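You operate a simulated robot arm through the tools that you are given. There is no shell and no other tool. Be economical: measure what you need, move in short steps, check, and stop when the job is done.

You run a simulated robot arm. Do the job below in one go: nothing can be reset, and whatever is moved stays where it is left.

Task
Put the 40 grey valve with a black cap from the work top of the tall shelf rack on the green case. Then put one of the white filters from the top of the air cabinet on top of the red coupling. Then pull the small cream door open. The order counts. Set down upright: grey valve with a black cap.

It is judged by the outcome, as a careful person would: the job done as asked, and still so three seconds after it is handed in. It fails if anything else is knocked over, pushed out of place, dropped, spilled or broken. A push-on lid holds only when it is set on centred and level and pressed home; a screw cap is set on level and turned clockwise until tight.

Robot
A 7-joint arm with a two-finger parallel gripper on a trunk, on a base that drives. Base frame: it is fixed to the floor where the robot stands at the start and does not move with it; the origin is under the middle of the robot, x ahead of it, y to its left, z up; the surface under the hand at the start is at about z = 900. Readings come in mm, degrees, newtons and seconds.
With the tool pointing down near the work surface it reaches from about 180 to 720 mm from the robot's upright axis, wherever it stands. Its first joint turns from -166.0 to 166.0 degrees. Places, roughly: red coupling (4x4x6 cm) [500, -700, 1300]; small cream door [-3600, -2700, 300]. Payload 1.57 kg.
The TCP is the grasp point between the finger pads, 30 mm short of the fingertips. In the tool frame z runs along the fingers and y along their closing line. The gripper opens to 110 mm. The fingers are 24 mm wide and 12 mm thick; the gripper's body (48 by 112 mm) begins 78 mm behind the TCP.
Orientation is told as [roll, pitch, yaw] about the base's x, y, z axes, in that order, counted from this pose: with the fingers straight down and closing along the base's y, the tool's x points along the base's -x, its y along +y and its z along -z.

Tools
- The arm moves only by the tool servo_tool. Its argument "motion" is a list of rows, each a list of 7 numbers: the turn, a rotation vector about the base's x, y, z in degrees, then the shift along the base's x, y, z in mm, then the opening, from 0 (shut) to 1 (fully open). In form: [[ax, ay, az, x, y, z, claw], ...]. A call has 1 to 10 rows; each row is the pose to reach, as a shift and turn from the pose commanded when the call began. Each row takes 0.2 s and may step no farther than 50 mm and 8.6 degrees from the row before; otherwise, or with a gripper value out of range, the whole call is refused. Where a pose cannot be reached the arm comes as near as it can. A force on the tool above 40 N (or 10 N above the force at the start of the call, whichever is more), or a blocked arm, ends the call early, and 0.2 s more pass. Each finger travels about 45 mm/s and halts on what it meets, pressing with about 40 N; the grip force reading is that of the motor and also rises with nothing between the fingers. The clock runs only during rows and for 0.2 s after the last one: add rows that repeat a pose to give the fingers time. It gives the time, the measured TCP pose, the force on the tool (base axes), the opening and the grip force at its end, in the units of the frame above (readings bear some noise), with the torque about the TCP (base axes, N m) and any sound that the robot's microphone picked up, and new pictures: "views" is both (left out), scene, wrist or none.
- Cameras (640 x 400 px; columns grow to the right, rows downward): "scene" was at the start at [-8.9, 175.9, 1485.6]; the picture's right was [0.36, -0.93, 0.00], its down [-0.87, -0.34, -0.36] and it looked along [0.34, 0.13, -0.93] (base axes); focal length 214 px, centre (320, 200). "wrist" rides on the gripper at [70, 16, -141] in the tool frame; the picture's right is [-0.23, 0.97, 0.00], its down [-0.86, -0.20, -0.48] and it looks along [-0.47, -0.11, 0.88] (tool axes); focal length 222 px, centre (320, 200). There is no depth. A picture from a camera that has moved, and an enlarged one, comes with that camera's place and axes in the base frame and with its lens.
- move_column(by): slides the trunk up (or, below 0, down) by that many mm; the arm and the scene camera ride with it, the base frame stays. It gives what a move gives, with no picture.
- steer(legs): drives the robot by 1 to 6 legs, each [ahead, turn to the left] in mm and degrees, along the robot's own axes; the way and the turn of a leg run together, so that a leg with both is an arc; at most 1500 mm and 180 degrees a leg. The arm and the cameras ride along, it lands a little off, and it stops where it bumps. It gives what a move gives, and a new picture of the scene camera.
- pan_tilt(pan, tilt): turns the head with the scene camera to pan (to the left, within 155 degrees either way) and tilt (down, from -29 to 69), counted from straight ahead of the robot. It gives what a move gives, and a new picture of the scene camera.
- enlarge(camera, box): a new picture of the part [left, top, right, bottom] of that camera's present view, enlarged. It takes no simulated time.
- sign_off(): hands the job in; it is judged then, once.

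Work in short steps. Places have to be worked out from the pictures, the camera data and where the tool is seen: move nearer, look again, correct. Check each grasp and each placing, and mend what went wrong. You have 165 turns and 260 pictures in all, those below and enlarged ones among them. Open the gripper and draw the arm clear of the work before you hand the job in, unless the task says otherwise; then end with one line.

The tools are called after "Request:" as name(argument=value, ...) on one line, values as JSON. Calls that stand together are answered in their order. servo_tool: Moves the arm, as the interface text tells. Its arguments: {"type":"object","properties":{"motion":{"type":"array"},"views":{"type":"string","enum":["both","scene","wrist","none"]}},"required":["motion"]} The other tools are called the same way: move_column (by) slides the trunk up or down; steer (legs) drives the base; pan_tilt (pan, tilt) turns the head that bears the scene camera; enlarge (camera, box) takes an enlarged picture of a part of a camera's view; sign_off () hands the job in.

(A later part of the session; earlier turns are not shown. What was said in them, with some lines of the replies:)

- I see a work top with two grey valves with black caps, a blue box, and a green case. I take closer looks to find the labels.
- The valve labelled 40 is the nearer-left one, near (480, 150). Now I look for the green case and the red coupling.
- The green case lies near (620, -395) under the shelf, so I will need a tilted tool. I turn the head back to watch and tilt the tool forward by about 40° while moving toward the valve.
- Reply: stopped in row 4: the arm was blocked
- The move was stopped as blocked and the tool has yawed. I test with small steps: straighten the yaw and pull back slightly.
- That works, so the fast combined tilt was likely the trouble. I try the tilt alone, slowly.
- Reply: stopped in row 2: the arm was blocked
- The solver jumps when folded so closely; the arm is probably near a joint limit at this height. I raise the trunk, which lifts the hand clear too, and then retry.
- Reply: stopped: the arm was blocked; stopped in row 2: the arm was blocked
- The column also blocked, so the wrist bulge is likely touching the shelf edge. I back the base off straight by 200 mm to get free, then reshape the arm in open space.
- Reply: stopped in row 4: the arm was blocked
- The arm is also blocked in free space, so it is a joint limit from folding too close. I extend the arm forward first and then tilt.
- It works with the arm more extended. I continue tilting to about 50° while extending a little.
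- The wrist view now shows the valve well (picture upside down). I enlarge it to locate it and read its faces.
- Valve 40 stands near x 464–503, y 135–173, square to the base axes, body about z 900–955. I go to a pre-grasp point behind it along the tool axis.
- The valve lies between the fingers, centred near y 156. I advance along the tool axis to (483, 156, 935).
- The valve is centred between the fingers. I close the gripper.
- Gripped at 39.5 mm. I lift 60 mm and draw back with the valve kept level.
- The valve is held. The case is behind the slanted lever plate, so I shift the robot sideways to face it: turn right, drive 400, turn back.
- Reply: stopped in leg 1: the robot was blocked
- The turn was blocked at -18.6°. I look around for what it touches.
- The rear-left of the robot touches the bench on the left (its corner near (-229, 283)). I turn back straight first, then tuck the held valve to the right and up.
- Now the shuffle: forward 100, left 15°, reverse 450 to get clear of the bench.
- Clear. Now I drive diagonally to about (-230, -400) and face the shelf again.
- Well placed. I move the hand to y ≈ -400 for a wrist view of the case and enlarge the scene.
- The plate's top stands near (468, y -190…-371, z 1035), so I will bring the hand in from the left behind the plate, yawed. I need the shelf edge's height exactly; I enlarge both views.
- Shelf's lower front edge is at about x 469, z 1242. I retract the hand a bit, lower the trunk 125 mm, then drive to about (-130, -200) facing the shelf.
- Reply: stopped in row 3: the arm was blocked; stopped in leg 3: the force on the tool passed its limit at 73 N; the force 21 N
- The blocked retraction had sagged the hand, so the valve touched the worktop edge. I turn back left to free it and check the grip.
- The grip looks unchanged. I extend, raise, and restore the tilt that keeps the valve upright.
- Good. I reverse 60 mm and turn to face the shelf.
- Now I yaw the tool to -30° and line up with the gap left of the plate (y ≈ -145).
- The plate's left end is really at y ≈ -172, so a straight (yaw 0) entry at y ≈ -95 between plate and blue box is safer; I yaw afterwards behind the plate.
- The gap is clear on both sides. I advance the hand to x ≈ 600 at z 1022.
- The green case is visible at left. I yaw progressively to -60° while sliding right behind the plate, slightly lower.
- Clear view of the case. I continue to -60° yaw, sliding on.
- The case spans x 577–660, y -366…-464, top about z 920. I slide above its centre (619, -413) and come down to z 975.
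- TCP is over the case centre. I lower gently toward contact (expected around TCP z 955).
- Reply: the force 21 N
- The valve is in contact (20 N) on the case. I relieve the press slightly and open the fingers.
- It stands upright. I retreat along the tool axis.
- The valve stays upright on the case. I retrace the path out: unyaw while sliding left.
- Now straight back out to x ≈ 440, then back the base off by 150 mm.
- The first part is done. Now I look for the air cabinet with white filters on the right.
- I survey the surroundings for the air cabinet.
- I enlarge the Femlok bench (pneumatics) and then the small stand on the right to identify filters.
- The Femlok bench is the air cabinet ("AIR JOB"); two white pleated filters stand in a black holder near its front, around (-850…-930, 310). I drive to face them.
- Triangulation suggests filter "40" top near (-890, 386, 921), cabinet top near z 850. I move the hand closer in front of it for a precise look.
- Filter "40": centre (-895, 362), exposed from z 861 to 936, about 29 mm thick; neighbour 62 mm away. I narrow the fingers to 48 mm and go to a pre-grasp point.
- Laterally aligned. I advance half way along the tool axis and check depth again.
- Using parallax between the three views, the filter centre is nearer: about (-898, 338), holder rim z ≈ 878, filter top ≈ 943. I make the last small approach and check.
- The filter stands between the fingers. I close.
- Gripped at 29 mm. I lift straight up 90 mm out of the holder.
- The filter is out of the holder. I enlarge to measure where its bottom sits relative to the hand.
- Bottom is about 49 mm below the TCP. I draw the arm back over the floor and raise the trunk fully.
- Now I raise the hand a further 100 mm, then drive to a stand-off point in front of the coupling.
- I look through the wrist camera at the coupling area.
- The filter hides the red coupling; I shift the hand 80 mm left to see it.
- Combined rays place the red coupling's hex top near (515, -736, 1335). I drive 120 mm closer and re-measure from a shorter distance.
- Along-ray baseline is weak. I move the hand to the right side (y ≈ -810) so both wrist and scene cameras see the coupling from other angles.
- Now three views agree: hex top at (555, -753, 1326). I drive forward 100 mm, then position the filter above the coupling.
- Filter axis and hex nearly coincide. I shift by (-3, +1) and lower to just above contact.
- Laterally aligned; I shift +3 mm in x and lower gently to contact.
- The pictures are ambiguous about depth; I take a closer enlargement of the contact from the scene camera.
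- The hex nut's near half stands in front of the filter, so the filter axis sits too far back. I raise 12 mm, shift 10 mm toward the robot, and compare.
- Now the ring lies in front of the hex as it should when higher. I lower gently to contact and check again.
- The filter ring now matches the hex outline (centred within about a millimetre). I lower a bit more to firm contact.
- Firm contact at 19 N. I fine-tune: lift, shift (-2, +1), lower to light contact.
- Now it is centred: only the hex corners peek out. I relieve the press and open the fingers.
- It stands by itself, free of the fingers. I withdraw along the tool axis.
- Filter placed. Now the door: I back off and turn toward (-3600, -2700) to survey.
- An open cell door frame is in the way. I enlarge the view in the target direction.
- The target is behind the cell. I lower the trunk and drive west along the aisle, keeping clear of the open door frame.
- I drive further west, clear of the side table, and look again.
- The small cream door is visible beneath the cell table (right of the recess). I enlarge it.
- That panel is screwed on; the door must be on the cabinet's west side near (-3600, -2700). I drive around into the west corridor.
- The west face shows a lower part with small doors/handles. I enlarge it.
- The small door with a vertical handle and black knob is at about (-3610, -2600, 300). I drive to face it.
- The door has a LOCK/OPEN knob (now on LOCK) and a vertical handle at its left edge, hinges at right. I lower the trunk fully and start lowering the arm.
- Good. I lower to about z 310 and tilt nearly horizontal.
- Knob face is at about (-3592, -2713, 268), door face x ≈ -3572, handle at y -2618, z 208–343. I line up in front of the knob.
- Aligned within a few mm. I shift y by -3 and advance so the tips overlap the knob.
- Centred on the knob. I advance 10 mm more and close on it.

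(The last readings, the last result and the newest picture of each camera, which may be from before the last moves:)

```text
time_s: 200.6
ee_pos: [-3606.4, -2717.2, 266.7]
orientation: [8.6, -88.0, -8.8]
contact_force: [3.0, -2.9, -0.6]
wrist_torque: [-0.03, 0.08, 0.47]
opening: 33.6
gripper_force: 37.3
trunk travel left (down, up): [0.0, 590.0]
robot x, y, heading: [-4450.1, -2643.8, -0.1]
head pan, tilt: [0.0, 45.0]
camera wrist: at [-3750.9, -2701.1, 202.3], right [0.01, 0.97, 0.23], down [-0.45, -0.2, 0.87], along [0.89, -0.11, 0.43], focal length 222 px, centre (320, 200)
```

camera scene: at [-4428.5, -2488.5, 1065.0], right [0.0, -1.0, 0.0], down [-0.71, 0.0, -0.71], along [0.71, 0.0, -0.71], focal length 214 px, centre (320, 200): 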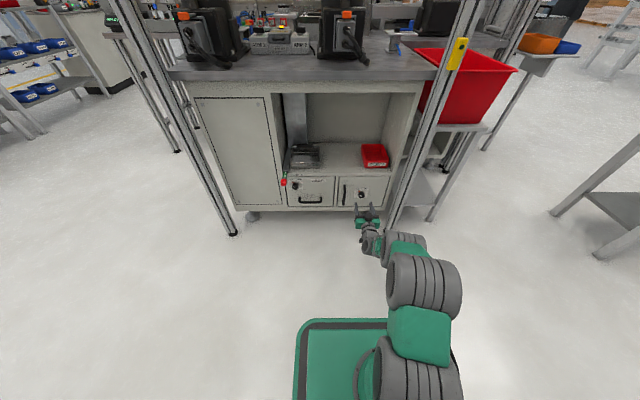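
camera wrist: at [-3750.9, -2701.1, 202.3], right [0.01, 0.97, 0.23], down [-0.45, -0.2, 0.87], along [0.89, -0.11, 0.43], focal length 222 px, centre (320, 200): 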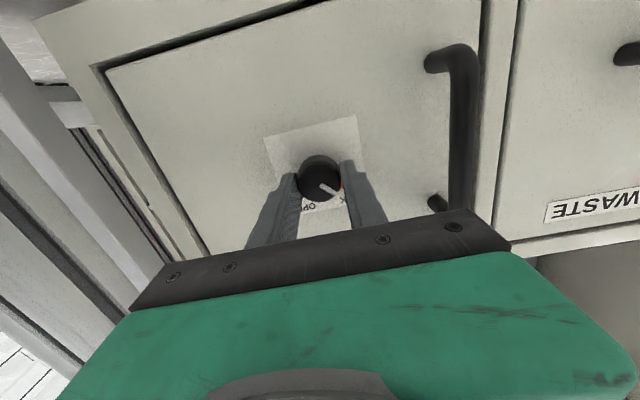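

Knob gripped (33.6 mm). I rotate it clockwise about the x axis.

Request:
servo_tool(motion=[[8, 0, 0, 0, 0, 0, 0.2], [16, 0, 0, 0, 0, 0, 0.2], [24, 0, 0, 0, 0, 0, 0.2], [32, 0, 0, 0, 0, 0, 0.2], [40, 0, 0, 0, 0, 0, 0.2], [48, 0, 0, 0, 0, 0, 0.2], [56, 0, 0, 0, 0, 0, 0.2], [56, 0, 0, 0, 0, 0, 0.2]], views="wrist")

Request:
enlarge(camera="scene", box=[330, 170, 390, 207])

```text
time_s: 202.4
ee_pos: [-3607.3, -2710.8, 260.7]
orientation: [87.7, -33.4, -86.6]
contact_force: [3.4, -8.9, -16.6]
wrist_torque: [0.15, 0.19, 0.01]
opening: 38.8
gripper_force: 8.9
trunk travel left (down, up): [0.0, 590.0]
robot x, y, heading: [-4450.6, -2644.9, -0.1]
head pan, tilt: [0.0, 45.0]
camera wrist: at [-3753.3, -2648.8, 240.7], right [0.02, 0.35, 0.94], down [-0.44, -0.84, 0.32], along [0.9, -0.42, 0.14], focal length 222 px, centre (320, 200)
```

wrist: 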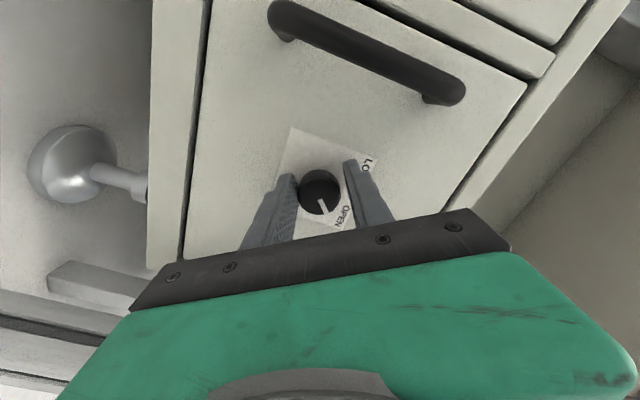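

```text
10.67 times, centred on (360, 188) of scene
camera zoom: at [-4427.4, -2489.0, 1064.8], right [0.0, -1.0, 0.0], down [-0.71, 0.0, -0.71], along [0.71, 0.0, -0.71], focal length 2288 px, centre (-107, 323)
```

zoom: 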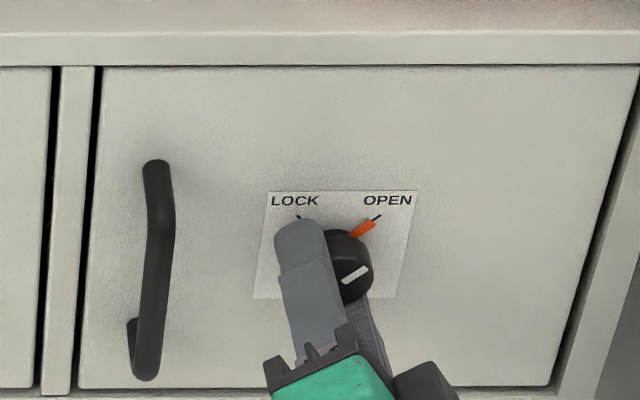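

The pointer is now at OPEN. I release and back off to check.

Request:
servo_tool(motion=[[56, 0, 0, 0, 0, 0, 0.4], [56, 0, 0, 0, 0, 0, 0.6], [56, 0, 0, -30, 0, 0, 0.6], [50, 0, 0, -70, 0, 0, 0.6], [42, 0, 0, -70, 0, 0, 0.6], [34, 0, 0, -70, 0, 0, 0.6]], views="none")

Request:
enlarge(camera="scene", box=[330, 170, 390, 207])

```text
refused: row 1 steps farther than a row can; nothing moved
```

```text
10.67 times, centred on (360, 188) of scene
camera zoom: at [-4427.4, -2489.0, 1064.8], right [0.0, -1.0, 0.0], down [-0.71, 0.0, -0.71], along [0.71, 0.0, -0.71], focal length 2288 px, centre (-107, 323)
```

zoom: 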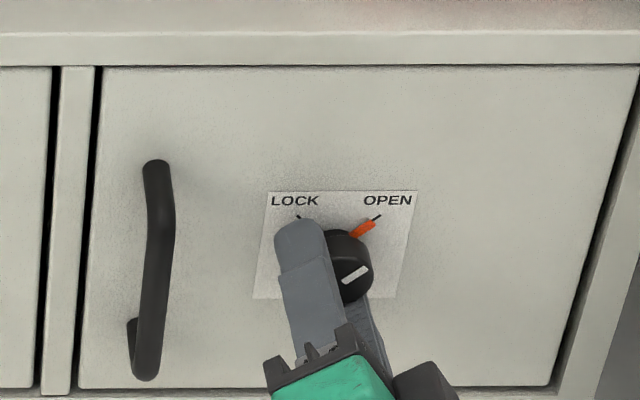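

Poses are relative to the start of each call; I correct that: open, back off 70 mm and roll back partly.

Request:
servo_tool(motion=[[0, 0, 0, 0, 0, 0, 0.45], [0, 0, 0, 0, 0, 0, 0.65], [0, 0, 0, -30, 0, 0, 0.65], [0, 0, 0, -70, 0, 0, 0.65], [-8, 0, 0, -70, 0, 0, 0.65], [-16, 0, 0, -70, 0, 0, 0.65], [-24, 0, 0, -70, 0, 0, 0.65], [-32, 0, 0, -70, 0, 0, 0.65], [-40, 0, 0, -70, 0, 0, 0.65]], views="none")

Request:
enlarge(camera="scene", box=[320, 165, 400, 215])

```text
time_s: 204.4
ee_pos: [-3676.9, -2717.2, 265.8]
orientation: [83.0, -73.6, -82.8]
contact_force: [-0.1, 0.5, 0.6]
wrist_torque: [0.01, 0.0, 0.01]
opening: 71.7
gripper_force: 0.0
trunk travel left (down, up): [0.0, 590.0]
robot x, y, heading: [-4446.0, -2647.2, -0.4]
head pan, tilt: [0.0, 45.0]
```

```text
8.00 times, centred on (360, 190) of scene
camera zoom: at [-4428.4, -2488.7, 1065.0], right [0.0, -1.0, 0.0], down [-0.71, 0.0, -0.71], along [0.71, 0.0, -0.71], focal length 1716 px, centre (0, 280)
```

zoom: 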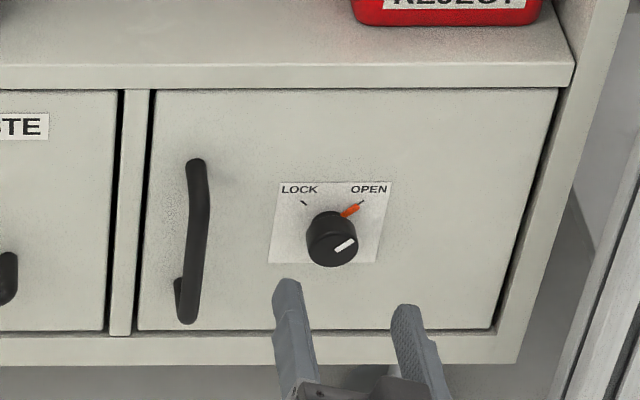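

OPEN confirmed. Now I roll the hand level and move in front of the vertical handle (y ≈ -2618).

Request:
servo_tool(motion=[[-8, 0, 0, -10, 30, 5, 0.5], [-16, 0, 0, -10, 70, 9, 0.5], [-16, 0, 0, -5, 99, 9, 0.5], [-16, 0, 0, 0, 99, 9, 0.5]], views="wrist")

Request:
enlarge(camera="wrist", box=[200, 20, 440, 220])

Request:
enlarge(camera="scene", box=[310, 165, 390, 215])

```text
time_s: 205.4
ee_pos: [-3676.8, -2618.8, 275.9]
orientation: [8.5, -87.9, -8.5]
contact_force: [0.7, 0.2, -0.8]
wrist_torque: [-0.01, -0.01, 0.02]
opening: 55.0
gripper_force: 0.2
trunk travel left (down, up): [0.0, 590.0]
robot x, y, heading: [-4447.7, -2644.0, -0.4]
head pan, tilt: [0.0, 45.0]
camera wrist: at [-3820.9, -2601.9, 211.3], right [0.01, 0.97, 0.23], down [-0.45, -0.2, 0.87], along [0.89, -0.11, 0.43], focal length 222 px, centre (320, 200)
```

wrist: 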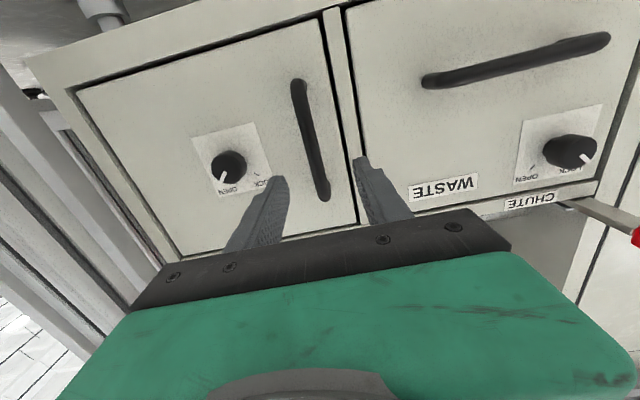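

```text
2.00 times, centred on (320, 120) of wrist
camera zoom: at [-3820.9, -2601.9, 211.3], right [0.01, 0.97, 0.23], down [-0.45, -0.2, 0.87], along [0.89, -0.11, 0.43], focal length 444 px, centre (320, 360)
```

zoom: 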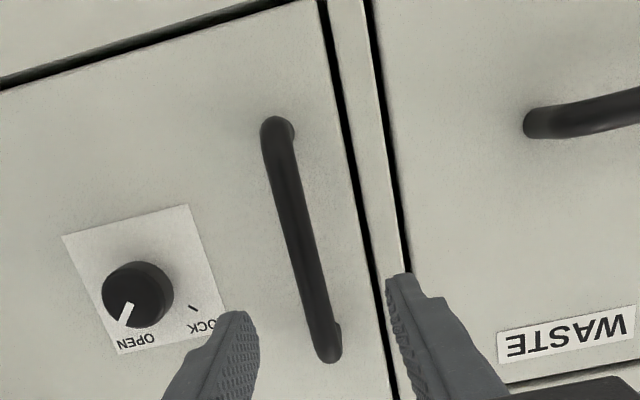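

```text
8.00 times, centred on (350, 190) of scene
camera zoom: at [-4428.4, -2488.6, 1065.0], right [0.0, -1.0, 0.0], down [-0.71, 0.0, -0.71], along [0.71, 0.0, -0.71], focal length 1716 px, centre (80, 280)
```

zoom: 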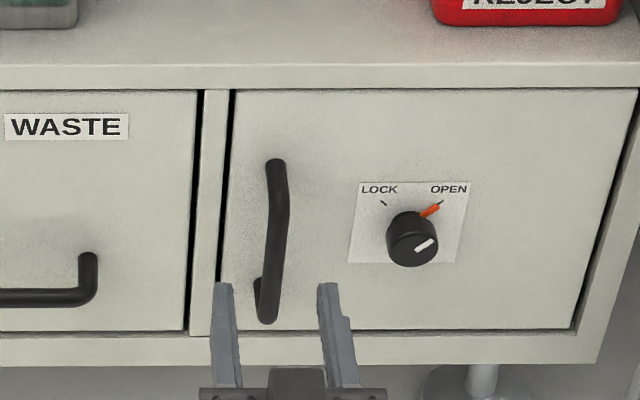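

The bar is about 3 mm to the right of the hand's centre. I adjust and advance over the handle, then close.

Request:
servo_tool(motion=[[0, 0, 0, 25, -3.5, 0, 0.5], [0, 0, 0, 50, -3.5, 0, 0.5], [0, 0, 0, 68, -3.5, 0, 0.5], [0, 0, 0, 68, -3.5, 0, 0.5], [0, 0, 0, 68, -3.5, 0, 0.3], [0, 0, 0, 68, -3.5, 0, 0.15], [0, 0, 0, 68, -3.5, 0, 0.02], [0, 0, 0, 68, -3.5, 0, 0.02]], views="wrist")

Request:
enlarge(camera="scene", box=[310, 165, 390, 215])

```text
time_s: 207.2
ee_pos: [-3608.0, -2623.0, 275.3]
orientation: [7.5, -87.9, -7.7]
contact_force: [0.2, -3.3, 0.0]
wrist_torque: [-0.38, 0.02, -0.01]
opening: 13.8
gripper_force: 25.0
trunk travel left (down, up): [0.0, 590.0]
robot x, y, heading: [-4449.5, -2646.1, -0.1]
head pan, tilt: [0.0, 45.0]
camera wrist: at [-3752.7, -2606.1, 211.0], right [0.01, 0.97, 0.23], down [-0.45, -0.2, 0.87], along [0.89, -0.11, 0.43], focal length 222 px, centre (320, 200)
```

wrist: 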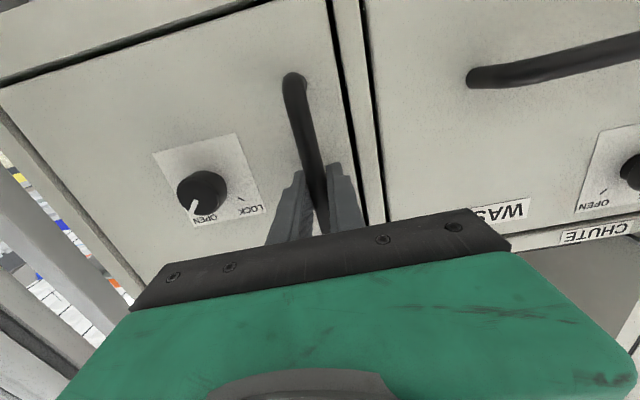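

```text
8.00 times, centred on (350, 190) of scene
camera zoom: at [-4428.3, -2488.7, 1065.0], right [0.0, -1.0, 0.0], down [-0.71, 0.0, -0.71], along [0.71, 0.0, -0.71], focal length 1716 px, centre (80, 280)
```

zoom: 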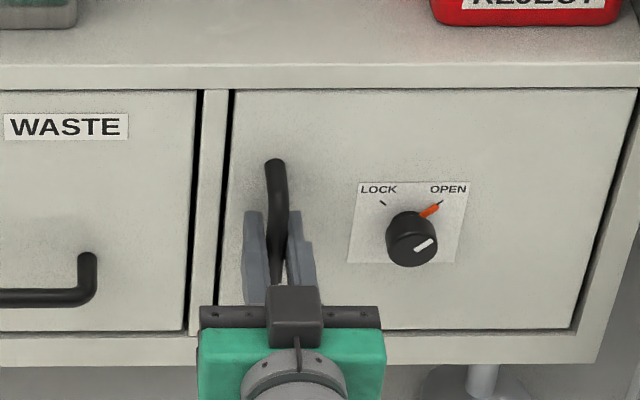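

Handle gripped (13.8 mm bar). I pull along the door's arc, yawing with it, first to about 32°.

Request:
servo_tool(motion=[[0, 0, 4, -15, -2, 0, 0.02], [0, 0, 8, -30, -7, 0, 0.02], [0, 0, 12, -45, -12, 0, 0.02], [0, 0, 16, -59, -18, 0, 0.02], [0, 0, 20, -73, -25, 0, 0.02], [0, 0, 24, -87, -34, 0, 0.02], [0, 0, 28, -99, -43, 0, 0.02], [0, 0, 32, -111, -53, 0, 0.02], [0, 0, 32, -111, -53, 0, 0.02]])

```text
time_s: 209.2
ee_pos: [-3719.6, -2675.4, 276.3]
orientation: [7.1, -87.9, 24.7]
contact_force: [10.7, -12.5, -2.5]
wrist_torque: [-0.26, -0.31, 0.04]
opening: 13.6
gripper_force: 30.1
trunk travel left (down, up): [0.0, 590.0]
robot x, y, heading: [-4447.4, -2646.9, -0.1]
head pan, tilt: [0.0, 45.0]
camera scene: at [-4428.1, -2489.0, 1064.9], right [0.0, -1.0, 0.0], down [-0.71, 0.0, -0.71], along [0.71, 0.0, -0.71], focal length 214 px, centre (320, 200)
camera wrist: at [-3850.7, -2737.9, 211.5], right [-0.51, 0.83, 0.23], down [-0.27, -0.41, 0.87], along [0.82, 0.38, 0.43], focal length 222 px, centre (320, 200)
```

scene: 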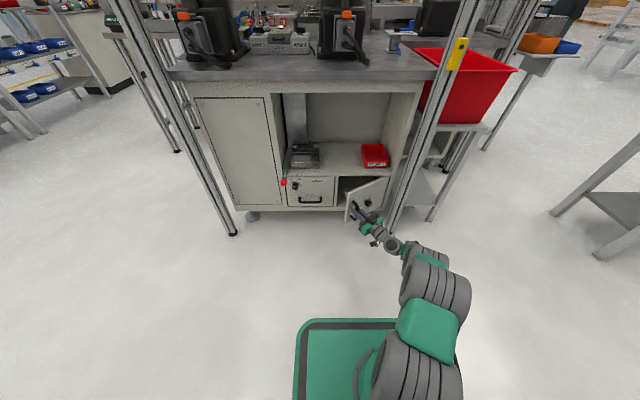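
wrist: 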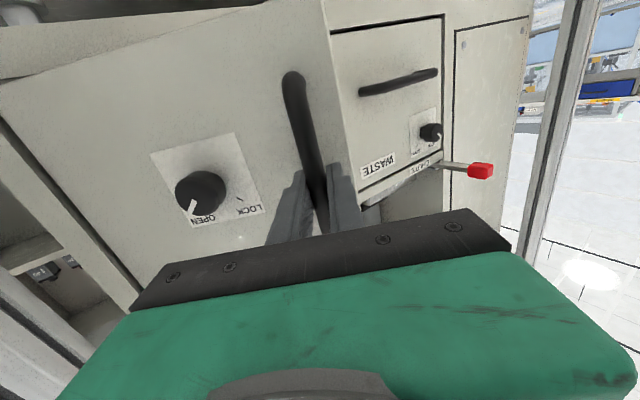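

The door is opening; the reaction points to the hinge, so I tighten the radius slightly and continue to about 64°.

Request:
servo_tool(motion=[[0, 0, 4, -7, -15, 0, 0.02], [0, 0, 8, -17.5, -26, 0, 0.02], [0, 0, 12, -27, -38, 0, 0.02], [0, 0, 16, -35.7, -50.4, 0, 0.02], [0, 0, 20, -43.4, -63.5, 0, 0.02], [0, 0, 24, -50.3, -77, 0, 0.02], [0, 0, 28, -56.2, -91, 0, 0.02], [0, 0, 32, -61, -105.5, 0, 0.02], [0, 0, 32, -61, -105.5, 0, 0.02]])

```text
time_s: 210.1
ee_pos: [-3752.3, -2710.6, 274.6]
orientation: [18.8, -88.0, 26.6]
contact_force: [-5.3, 3.7, 5.2]
wrist_torque: [-0.13, -0.83, -0.09]
opening: 13.7
gripper_force: 29.6
out of reach, approached as far as the arm can: row 4
trunk travel left (down, up): [0.0, 590.0]
robot x, y, heading: [-4451.1, -2643.0, 0.1]
head pan, tilt: [0.0, 45.0]
stopped in row 4: the force on the tool passed its limit at 42 N (the readings are from after the stop); the commanded pose is now the measured one
camera scene: at [-4430.3, -2488.6, 1064.9], right [0.0, -1.0, 0.0], down [-0.71, 0.0, -0.71], along [0.71, 0.0, -0.71], focal length 214 px, centre (320, 200)
camera wrist: at [-3865.3, -2801.5, 210.9], right [-0.69, 0.69, 0.24], down [-0.17, -0.47, 0.87], along [0.71, 0.56, 0.44], focal length 222 px, centre (320, 200)
```

scene: 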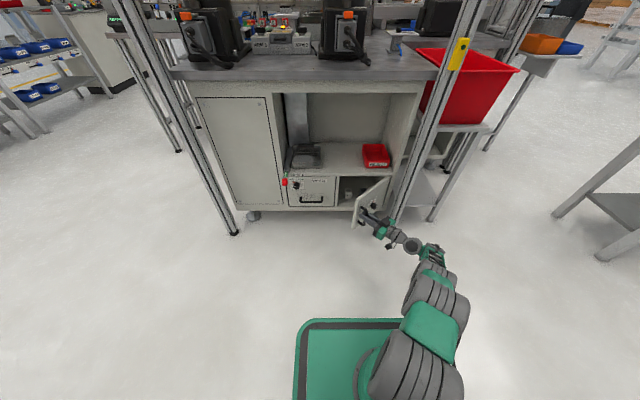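
wrist: 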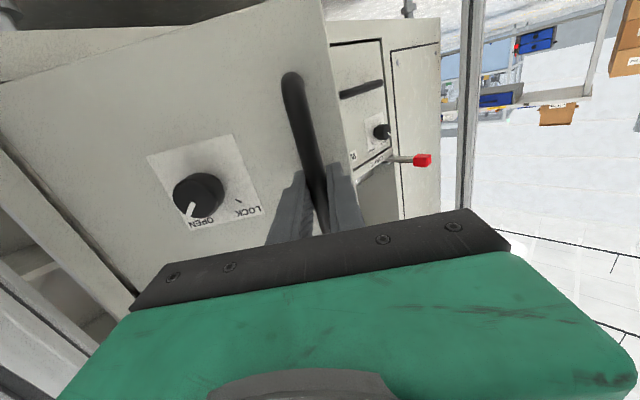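

The door is at about 45°; further yaw is out of reach. I continue the arc without yawing, letting the round bar pivot in the grip.

Request:
servo_tool(motion=[[0, 0, 0, -6, -7, 0, 0.04], [0, 0, 0, -11.5, -15.5, 0, 0.04], [0, 0, 0, -17, -23, 0, 0.04], [0, 0, 0, -21.7, -32, 0, 0.04], [0, 0, 0, -26, -40.5, 0, 0.04], [0, 0, 0, -30.3, -49.3, 0, 0.04], [0, 0, 0, -34, -58, 0, 0.04], [0, 0, 0, -37.5, -67.3, 0, 0.04], [0, 0, 0, -37.5, -67.3, 0, 0.04]])

```text
time_s: 212.1
ee_pos: [-3771.9, -2732.1, 286.4]
orientation: [14.7, -87.5, 30.1]
contact_force: [13.8, -8.2, -3.2]
wrist_torque: [-0.17, -0.05, -0.1]
opening: 18.4
gripper_force: 7.5
out of reach, approached as far as the arm can: row 3, 4, 5, 6, 7, 8, 9
trunk travel left (down, up): [0.0, 590.0]
robot x, y, heading: [-4449.1, -2644.3, 0.1]
head pan, tilt: [0.0, 45.0]
camera scene: at [-4429.0, -2488.9, 1065.0], right [0.0, -1.0, 0.0], down [-0.71, 0.0, -0.71], along [0.71, 0.0, -0.71], focal length 214 px, centre (320, 200)
camera wrist: at [-3885.9, -2822.9, 223.6], right [-0.68, 0.7, 0.24], down [-0.17, -0.46, 0.87], along [0.72, 0.55, 0.43], focal length 222 px, centre (320, 200)
```

scene: 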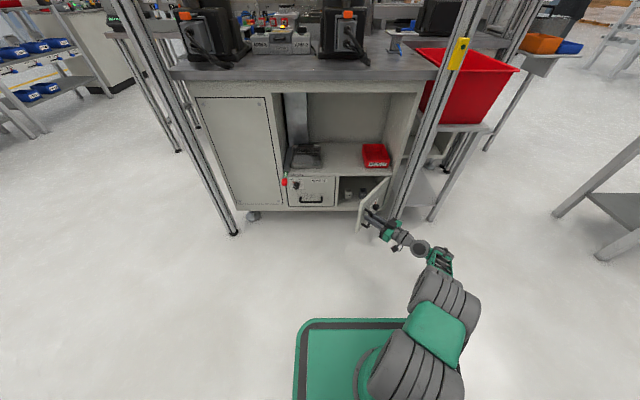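
wrist: 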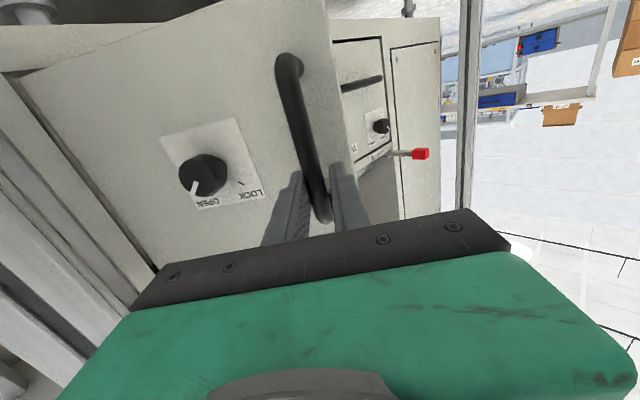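

Reach limit at this yaw. I release the handle and will push the door further from inside with closed fingers.

Request:
servo_tool(motion=[[0, 0, 0, 0, 0, 0, 0.3], [0, 0, 0, 0, 0, 0, 0.45], [0, 0, 0, -22, -20, 0, 0.45], [0, 0, 0, -50, -45, 0, 0.45], [0, 0, -8, -70, -45, 0, 0.4], [0, 0, -16, -85, -20, 0, 0.3], [0, 0, -24, -95, 15, 0, 0.2], [0, 0, -32, -100, 50, 0, 0.1], [0, 0, -40, -100, 90, 0, 0], [0, 0, -45, -95, 115, 0, 0]])

```text
time_s: 214.3
ee_pos: [-3868.1, -2618.6, 286.8]
orientation: [18.7, -88.1, -18.4]
contact_force: [-0.3, -1.1, 0.0]
wrist_torque: [0.01, -0.02, 0.04]
opening: 0.1
gripper_force: 21.4
out of reach, approached as far as the arm can: row 3, 4, 5
trunk travel left (down, up): [0.0, 590.0]
robot x, y, heading: [-4450.8, -2643.1, 0.1]
head pan, tilt: [0.0, 45.0]
camera scene: at [-4429.8, -2488.7, 1065.0], right [0.0, -1.0, 0.0], down [-0.71, 0.0, -0.71], along [0.71, 0.0, -0.71], focal length 214 px, centre (320, 200)
camera wrist: at [-4012.1, -2602.2, 222.6], right [0.0, 0.97, 0.24], down [-0.45, -0.21, 0.87], along [0.89, -0.11, 0.44], focal length 222 px, centre (320, 200)
```

scene: 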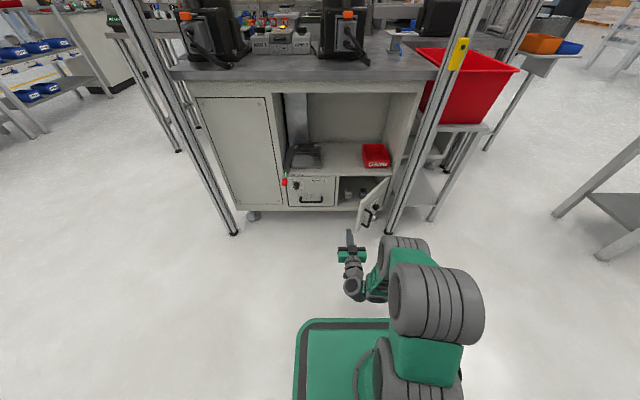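
wrist: 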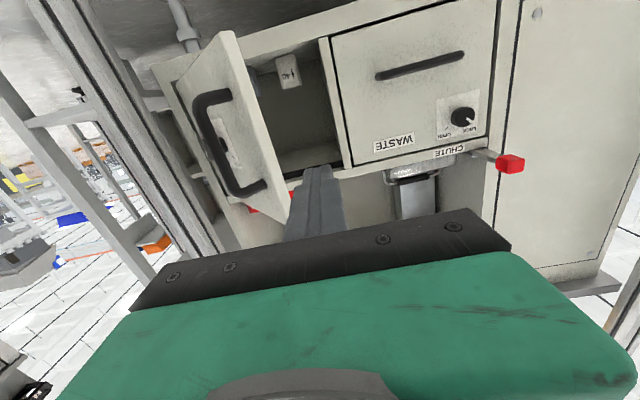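

Door is about 55° open. I move the closed fingers inside its edge and sweep right to push it wider.

Request:
servo_tool(motion=[[0, 0, 0, 45, -5, -5, 0], [0, 0, 0, 90, -10, -10, 0], [0, 0, 0, 105, -40, -10, 0], [0, 0, 0, 105, -70, -10, 0], [0, 0, 0, 105, -95, -10, 0], [0, 0, 0, 103, -120, -10, 0], [0, 0, 0, 100, -145, -10, 0], [0, 0, 0, 97, -170, -10, 0], [0, 0, 0, 95, -190, -10, 0], [0, 0, 0, 95, -190, -10, 0]])

```text
time_s: 215.3
ee_pos: [-3765.3, -2677.1, 272.2]
orientation: [26.3, -87.5, -25.4]
contact_force: [-7.2, 5.1, 4.7]
wrist_torque: [-0.14, -0.13, -0.18]
opening: 0.2
gripper_force: 21.8
trunk travel left (down, up): [0.0, 590.0]
robot x, y, heading: [-4450.7, -2642.4, 0.3]
head pan, tilt: [0.0, 45.0]
stopped in row 5: the force on the tool passed its limit at 69 N (the readings are from after the stop); the commanded pose is now the measured one
camera scene: at [-4431.3, -2488.5, 1065.0], right [0.01, -1.0, 0.0], down [-0.71, 0.0, -0.71], along [0.71, 0.0, -0.71], focal length 214 px, centre (320, 200)
camera wrist: at [-3910.3, -2662.5, 209.8], right [-0.01, 0.97, 0.25], down [-0.44, -0.22, 0.87], along [0.9, -0.1, 0.43], focal length 222 px, centre (320, 200)
```

scene: 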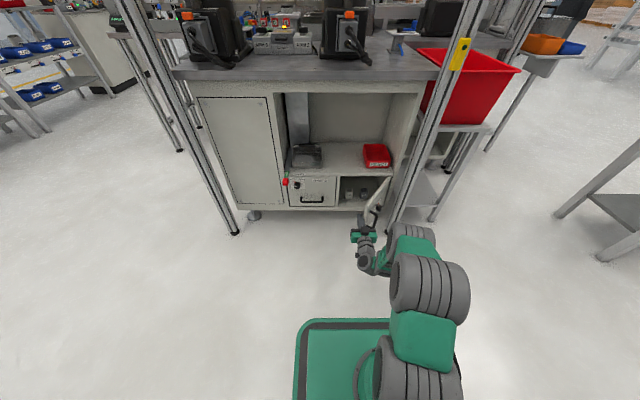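
wrist: 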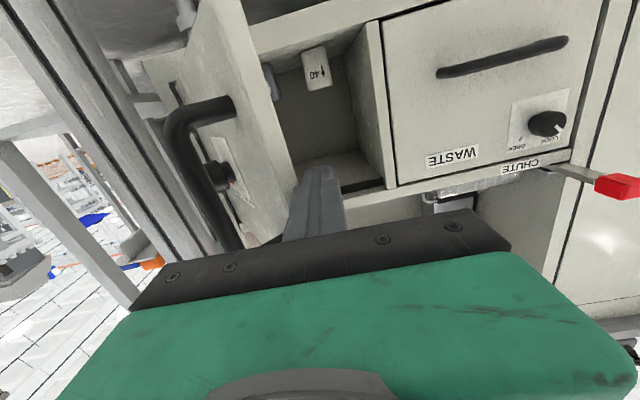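

Too brisk a push. I continue slowly with small steps.

Request:
servo_tool(motion=[[0, 0, 0, 0, -5, 0, 0], [0, 0, 0, 0, -11, 0, 0], [0, 0, 0, 0, -17, 0, 0], [0, 0, 0, 0, -23, 0, 0], [0, 0, 0, 0, -29, 0, 0], [0, 0, 0, 0, -35, 0, 0], [0, 0, 0, 0, -41, 0, 0], [0, 0, 0, 0, -47, 0, 0], [0, 0, 0, 0, -53, 0, 0], [0, 0, 0, 0, -59, 0, 0]])

```text
time_s: 215.8
ee_pos: [-3767.0, -2679.2, 270.6]
orientation: [29.5, -87.1, -28.1]
contact_force: [-7.6, 5.9, 4.5]
wrist_torque: [-0.14, -0.08, -0.17]
opening: 0.1
gripper_force: 21.1
trunk travel left (down, up): [0.0, 590.0]
robot x, y, heading: [-4451.2, -2643.2, 0.7]
head pan, tilt: [0.0, 45.0]
stopped in row 2: the force on the tool passed its limit at 46 N (the readings are from after the stop); the commanded pose is now the measured one
camera scene: at [-4432.2, -2488.3, 1064.8], right [0.01, -1.0, 0.0], down [-0.71, -0.01, -0.71], along [0.71, 0.01, -0.71], focal length 214 px, centre (320, 200)
camera wrist: at [-3912.3, -2664.9, 208.8], right [-0.01, 0.97, 0.25], down [-0.44, -0.23, 0.87], along [0.9, -0.1, 0.42], focal length 222 px, centre (320, 200)
```

scene: 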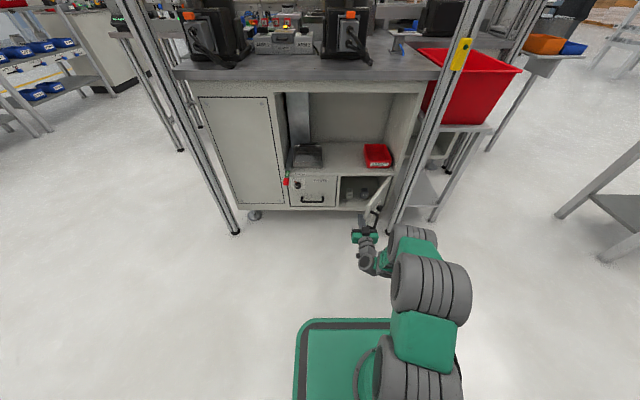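
wrist: 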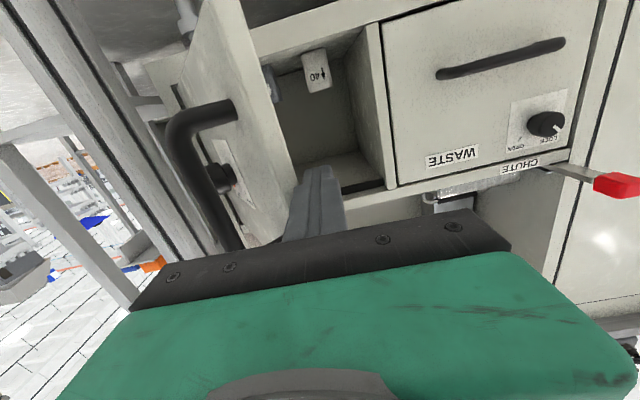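

The door resists; maybe it is at its stop. I look closely at its angle.

Request:
enlarge(camera="scene", box=[320, 165, 420, 250])

```text
4.71 times, centred on (370, 208) of scene
camera zoom: at [-4432.2, -2488.3, 1064.8], right [0.01, -1.0, 0.0], down [-0.71, -0.01, -0.71], along [0.71, 0.01, -0.71], focal length 1009 px, centre (85, 165)
```

zoom: 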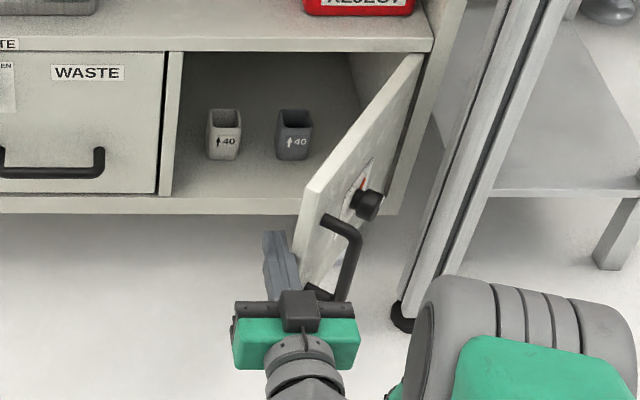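

Door is about 52° open. I try again pushing along its true tangent in small steps to see whether it is at its stop.

Request:
servo_tool(motion=[[0, 0, 0, -2, -2.5, 0, 0], [0, 0, 0, -4, -5, 0, 0], [0, 0, 0, -6, -8, 0, 0], [0, 0, 0, -8, -11, 0, 0], [0, 0, 0, -10, -14, 0, 0], [0, 0, 0, -12, -17, 0, 0], [0, 0, 0, -14, -20, 0, 0], [0, 0, 0, -16, -23, 0, 0], [0, 0, 0, -17.5, -26, 0, 0], [0, 0, 0, -19, -29, 0, 0]], views="none")

Request:
enlarge(camera="scene", box=[320, 165, 420, 250])

```text
time_s: 218.0
ee_pos: [-3786.4, -2707.6, 271.5]
orientation: [28.2, -87.1, -26.9]
contact_force: [-11.5, 6.8, 2.8]
wrist_torque: [-0.09, -0.14, -0.2]
opening: 0.0
gripper_force: 21.1
trunk travel left (down, up): [0.0, 590.0]
robot x, y, heading: [-4450.3, -2646.2, 0.7]
head pan, tilt: [0.0, 45.0]
```

```text
4.71 times, centred on (370, 208) of scene
camera zoom: at [-4431.8, -2488.3, 1065.0], right [0.01, -1.0, 0.0], down [-0.71, -0.01, -0.71], along [0.71, 0.01, -0.71], focal length 1009 px, centre (85, 165)
```

zoom: 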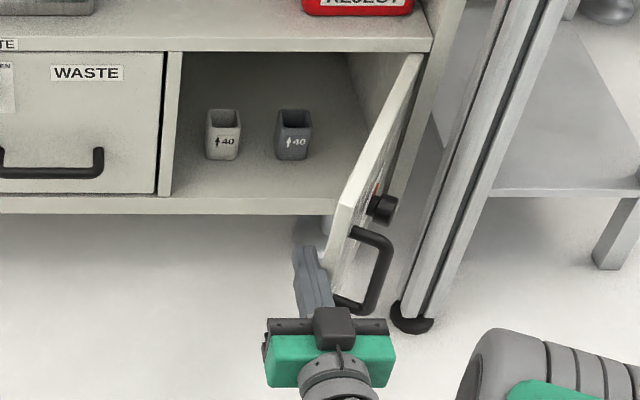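

It moves when pushed along the tangent. I continue.

Request:
servo_tool(motion=[[0, 0, 0, -1, -3, 0, 0], [0, 0, 0, -2, -6, 0, 0], [0, 0, 0, -3, -9, 0, 0], [0, 0, 0, -4, -12.5, 0, 0], [0, 0, 0, -5, -16, 0, 0], [0, 0, 0, -6, -20, 0, 0], [0, 0, 0, -6.5, -24, 0, 0], [0, 0, 0, -7, -28, 0, 0], [0, 0, 0, -7.5, -32, 0, 0], [0, 0, 0, -8, -36, 0, 0]], views="none")

Request:
servo_tool(motion=[[0, 0, 0, 0, -4, 0, 0], [0, 0, 0, 0, -8, 0, 0], [0, 0, 0, -1, -12, 0, 0], [0, 0, 0, -1, -16, 0, 0], [0, 0, 0, -1, -20, 0, 0], [0, 0, 0, -1, -24, 0, 0], [0, 0, 0, -1, -28, 0, 0], [0, 0, 0, -1, -32, 0, 0]], views="none")

Request:
enlarge(camera="scene", box=[320, 165, 420, 250])

```text
time_s: 218.9
ee_pos: [-3790.7, -2716.0, 269.6]
orientation: [30.6, -86.8, -29.2]
contact_force: [-4.6, 2.8, 2.4]
wrist_torque: [-0.1, -0.06, -0.1]
opening: 0.0
gripper_force: 21.1
trunk travel left (down, up): [0.0, 590.0]
robot x, y, heading: [-4449.9, -2643.5, 0.5]
head pan, tilt: [0.0, 45.0]
stopped in row 4: the force on the tool passed its limit at 43 N (the readings are from after the stop); the commanded pose is now the measured one
```

```text
time_s: 219.5
ee_pos: [-3791.9, -2720.1, 268.7]
orientation: [31.8, -86.6, -30.3]
contact_force: [-5.2, 2.9, 2.7]
wrist_torque: [-0.06, -0.07, -0.09]
opening: 0.1
gripper_force: 20.8
trunk travel left (down, up): [0.0, 590.0]
robot x, y, heading: [-4451.1, -2646.8, 0.6]
head pan, tilt: [0.0, 45.0]
stopped in row 2: the force on the tool passed its limit at 44 N (the readings are from after the stop); the commanded pose is now the measured one
```

```text
4.71 times, centred on (370, 208) of scene
camera zoom: at [-4433.1, -2488.2, 1064.8], right [0.01, -1.0, 0.0], down [-0.71, -0.01, -0.71], along [0.71, 0.01, -0.71], focal length 1009 px, centre (85, 165)
```

zoom: 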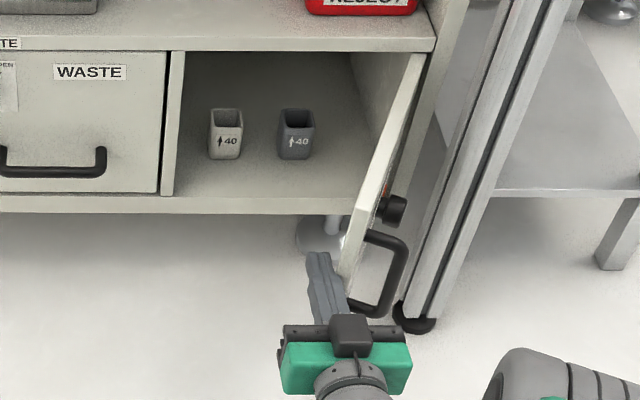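

The door is about 65° open. One more gentle push with smaller steps to make it clearly open.

Request:
servo_tool(motion=[[0, 0, 0, -2, -1, 0, 0], [0, 0, 0, -4, -3, 0, 0], [0, 0, 0, -6, -5, 0, 0], [0, 0, 0, -8, -8, 0, 0], [0, 0, 0, -10, -11, 0, 0], [0, 0, 0, -12, -14, 0, 0], [0, 0, 0, -14, -17, 0, 0], [0, 0, 0, -16, -20, 0, 0], [0, 0, 0, -18, -23, 0, 0], [0, 0, 0, -20, -26, 0, 0]], views="none")

Request:
enlarge(camera="scene", box=[320, 165, 420, 250])

```text
time_s: 221.7
ee_pos: [-3812.0, -2746.3, 268.4]
orientation: [32.0, -86.7, -30.4]
contact_force: [-0.6, -0.2, 0.8]
wrist_torque: [-0.03, 0.0, -0.01]
opening: 0.0
gripper_force: 21.6
trunk travel left (down, up): [0.0, 590.0]
robot x, y, heading: [-4452.9, -2641.2, 0.6]
head pan, tilt: [0.0, 45.0]
```

```text
4.71 times, centred on (370, 208) of scene
camera zoom: at [-4432.6, -2488.3, 1065.0], right [0.01, -1.0, 0.0], down [-0.71, -0.01, -0.71], along [0.71, 0.01, -0.71], focal length 1009 px, centre (85, 165)
```

zoom: 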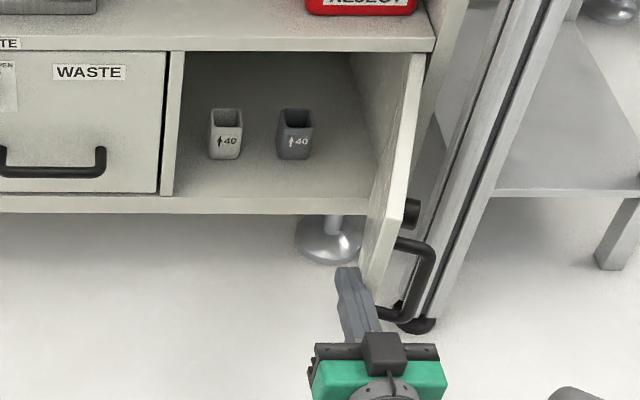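

The door is well open (over 70°). I draw the hand away: left first, then back.

Request:
servo_tool(motion=[[0, 0, 0, 0, 20, 0, 0], [0, 0, 0, -10, 50, 0, 0], [0, 0, 0, -45, 65, 0, 0], [0, 0, 0, -60, 75, 30, 0.1], [0, 0, 0, -65, 80, 70, 0.2], [0, 0, 0, -65, 80, 70, 0.3]])

Request:
steer(legs=[[-200, 0]])

Request:
enlarge(camera="scene", box=[300, 120, 420, 220])

```text
time_s: 223.1
ee_pos: [-3877.2, -2665.3, 337.2]
orientation: [31.8, -86.7, -30.3]
contact_force: [0.1, -0.7, 0.7]
wrist_torque: [0.03, 0.01, 0.01]
opening: 33.1
gripper_force: 0.0
trunk travel left (down, up): [0.0, 590.0]
robot x, y, heading: [-4450.5, -2647.0, 1.0]
head pan, tilt: [0.0, 45.0]
camera scene: at [-4432.6, -2488.3, 1064.9], right [0.01, -1.0, 0.0], down [-0.71, -0.01, -0.71], along [0.71, 0.01, -0.71], focal length 214 px, centre (320, 200)
camera wrist: at [-4023.0, -2652.5, 276.1], right [-0.01, 0.97, 0.26], down [-0.43, -0.24, 0.87], along [0.9, -0.1, 0.42], focal length 222 px, centre (320, 200)
```

scene: 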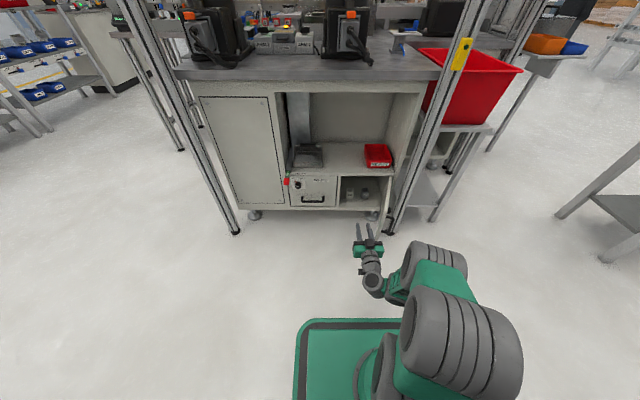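
wrist: 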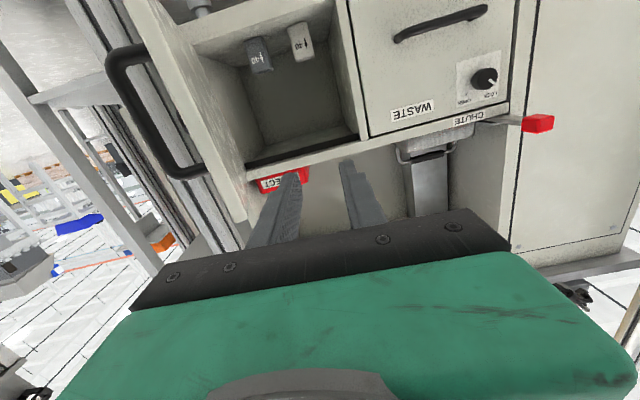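

```text
time_s: 224.7
ee_pos: [-4076.3, -2669.7, 337.4]
orientation: [31.9, -86.6, -30.5]
contact_force: [1.1, 0.4, -0.5]
wrist_torque: [0.0, -0.02, -0.01]
opening: 33.2
gripper_force: 0.0
trunk travel left (down, up): [0.0, 590.0]
robot x, y, heading: [-4648.7, -2648.7, 0.6]
head pan, tilt: [0.0, 45.0]
camera scene: at [-4631.2, -2490.5, 1065.0], right [0.01, -1.0, 0.0], down [-0.71, -0.01, -0.71], along [0.71, 0.01, -0.71], focal length 214 px, centre (320, 200)
```

scene: 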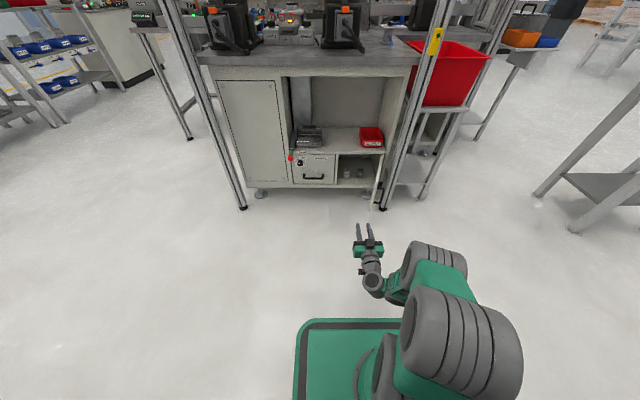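

```text
4.00 times, centred on (360, 170) of scene
camera zoom: at [-4631.2, -2490.5, 1065.0], right [0.01, -1.0, 0.0], down [-0.71, -0.01, -0.71], along [0.71, 0.01, -0.71], focal length 858 px, centre (160, 320)
```

zoom: 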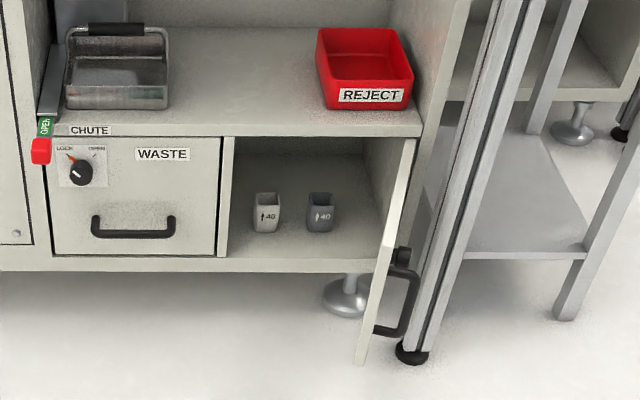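

The door stands wide open and stays open, the gripper is open, and the arm is clear of the work. I hand the job in.

Request:
sign_off()

```text
The job is handed in.
```

I put the 40 valve upright on the green case, then set white filter 40 on the red coupling, then pulled the small cream door open to more than 70 degrees. One slip on the way: the held valve bumped the front edge of the shelf rack's work top at about 73 N, but it stayed in the grip and nothing else looked moved.
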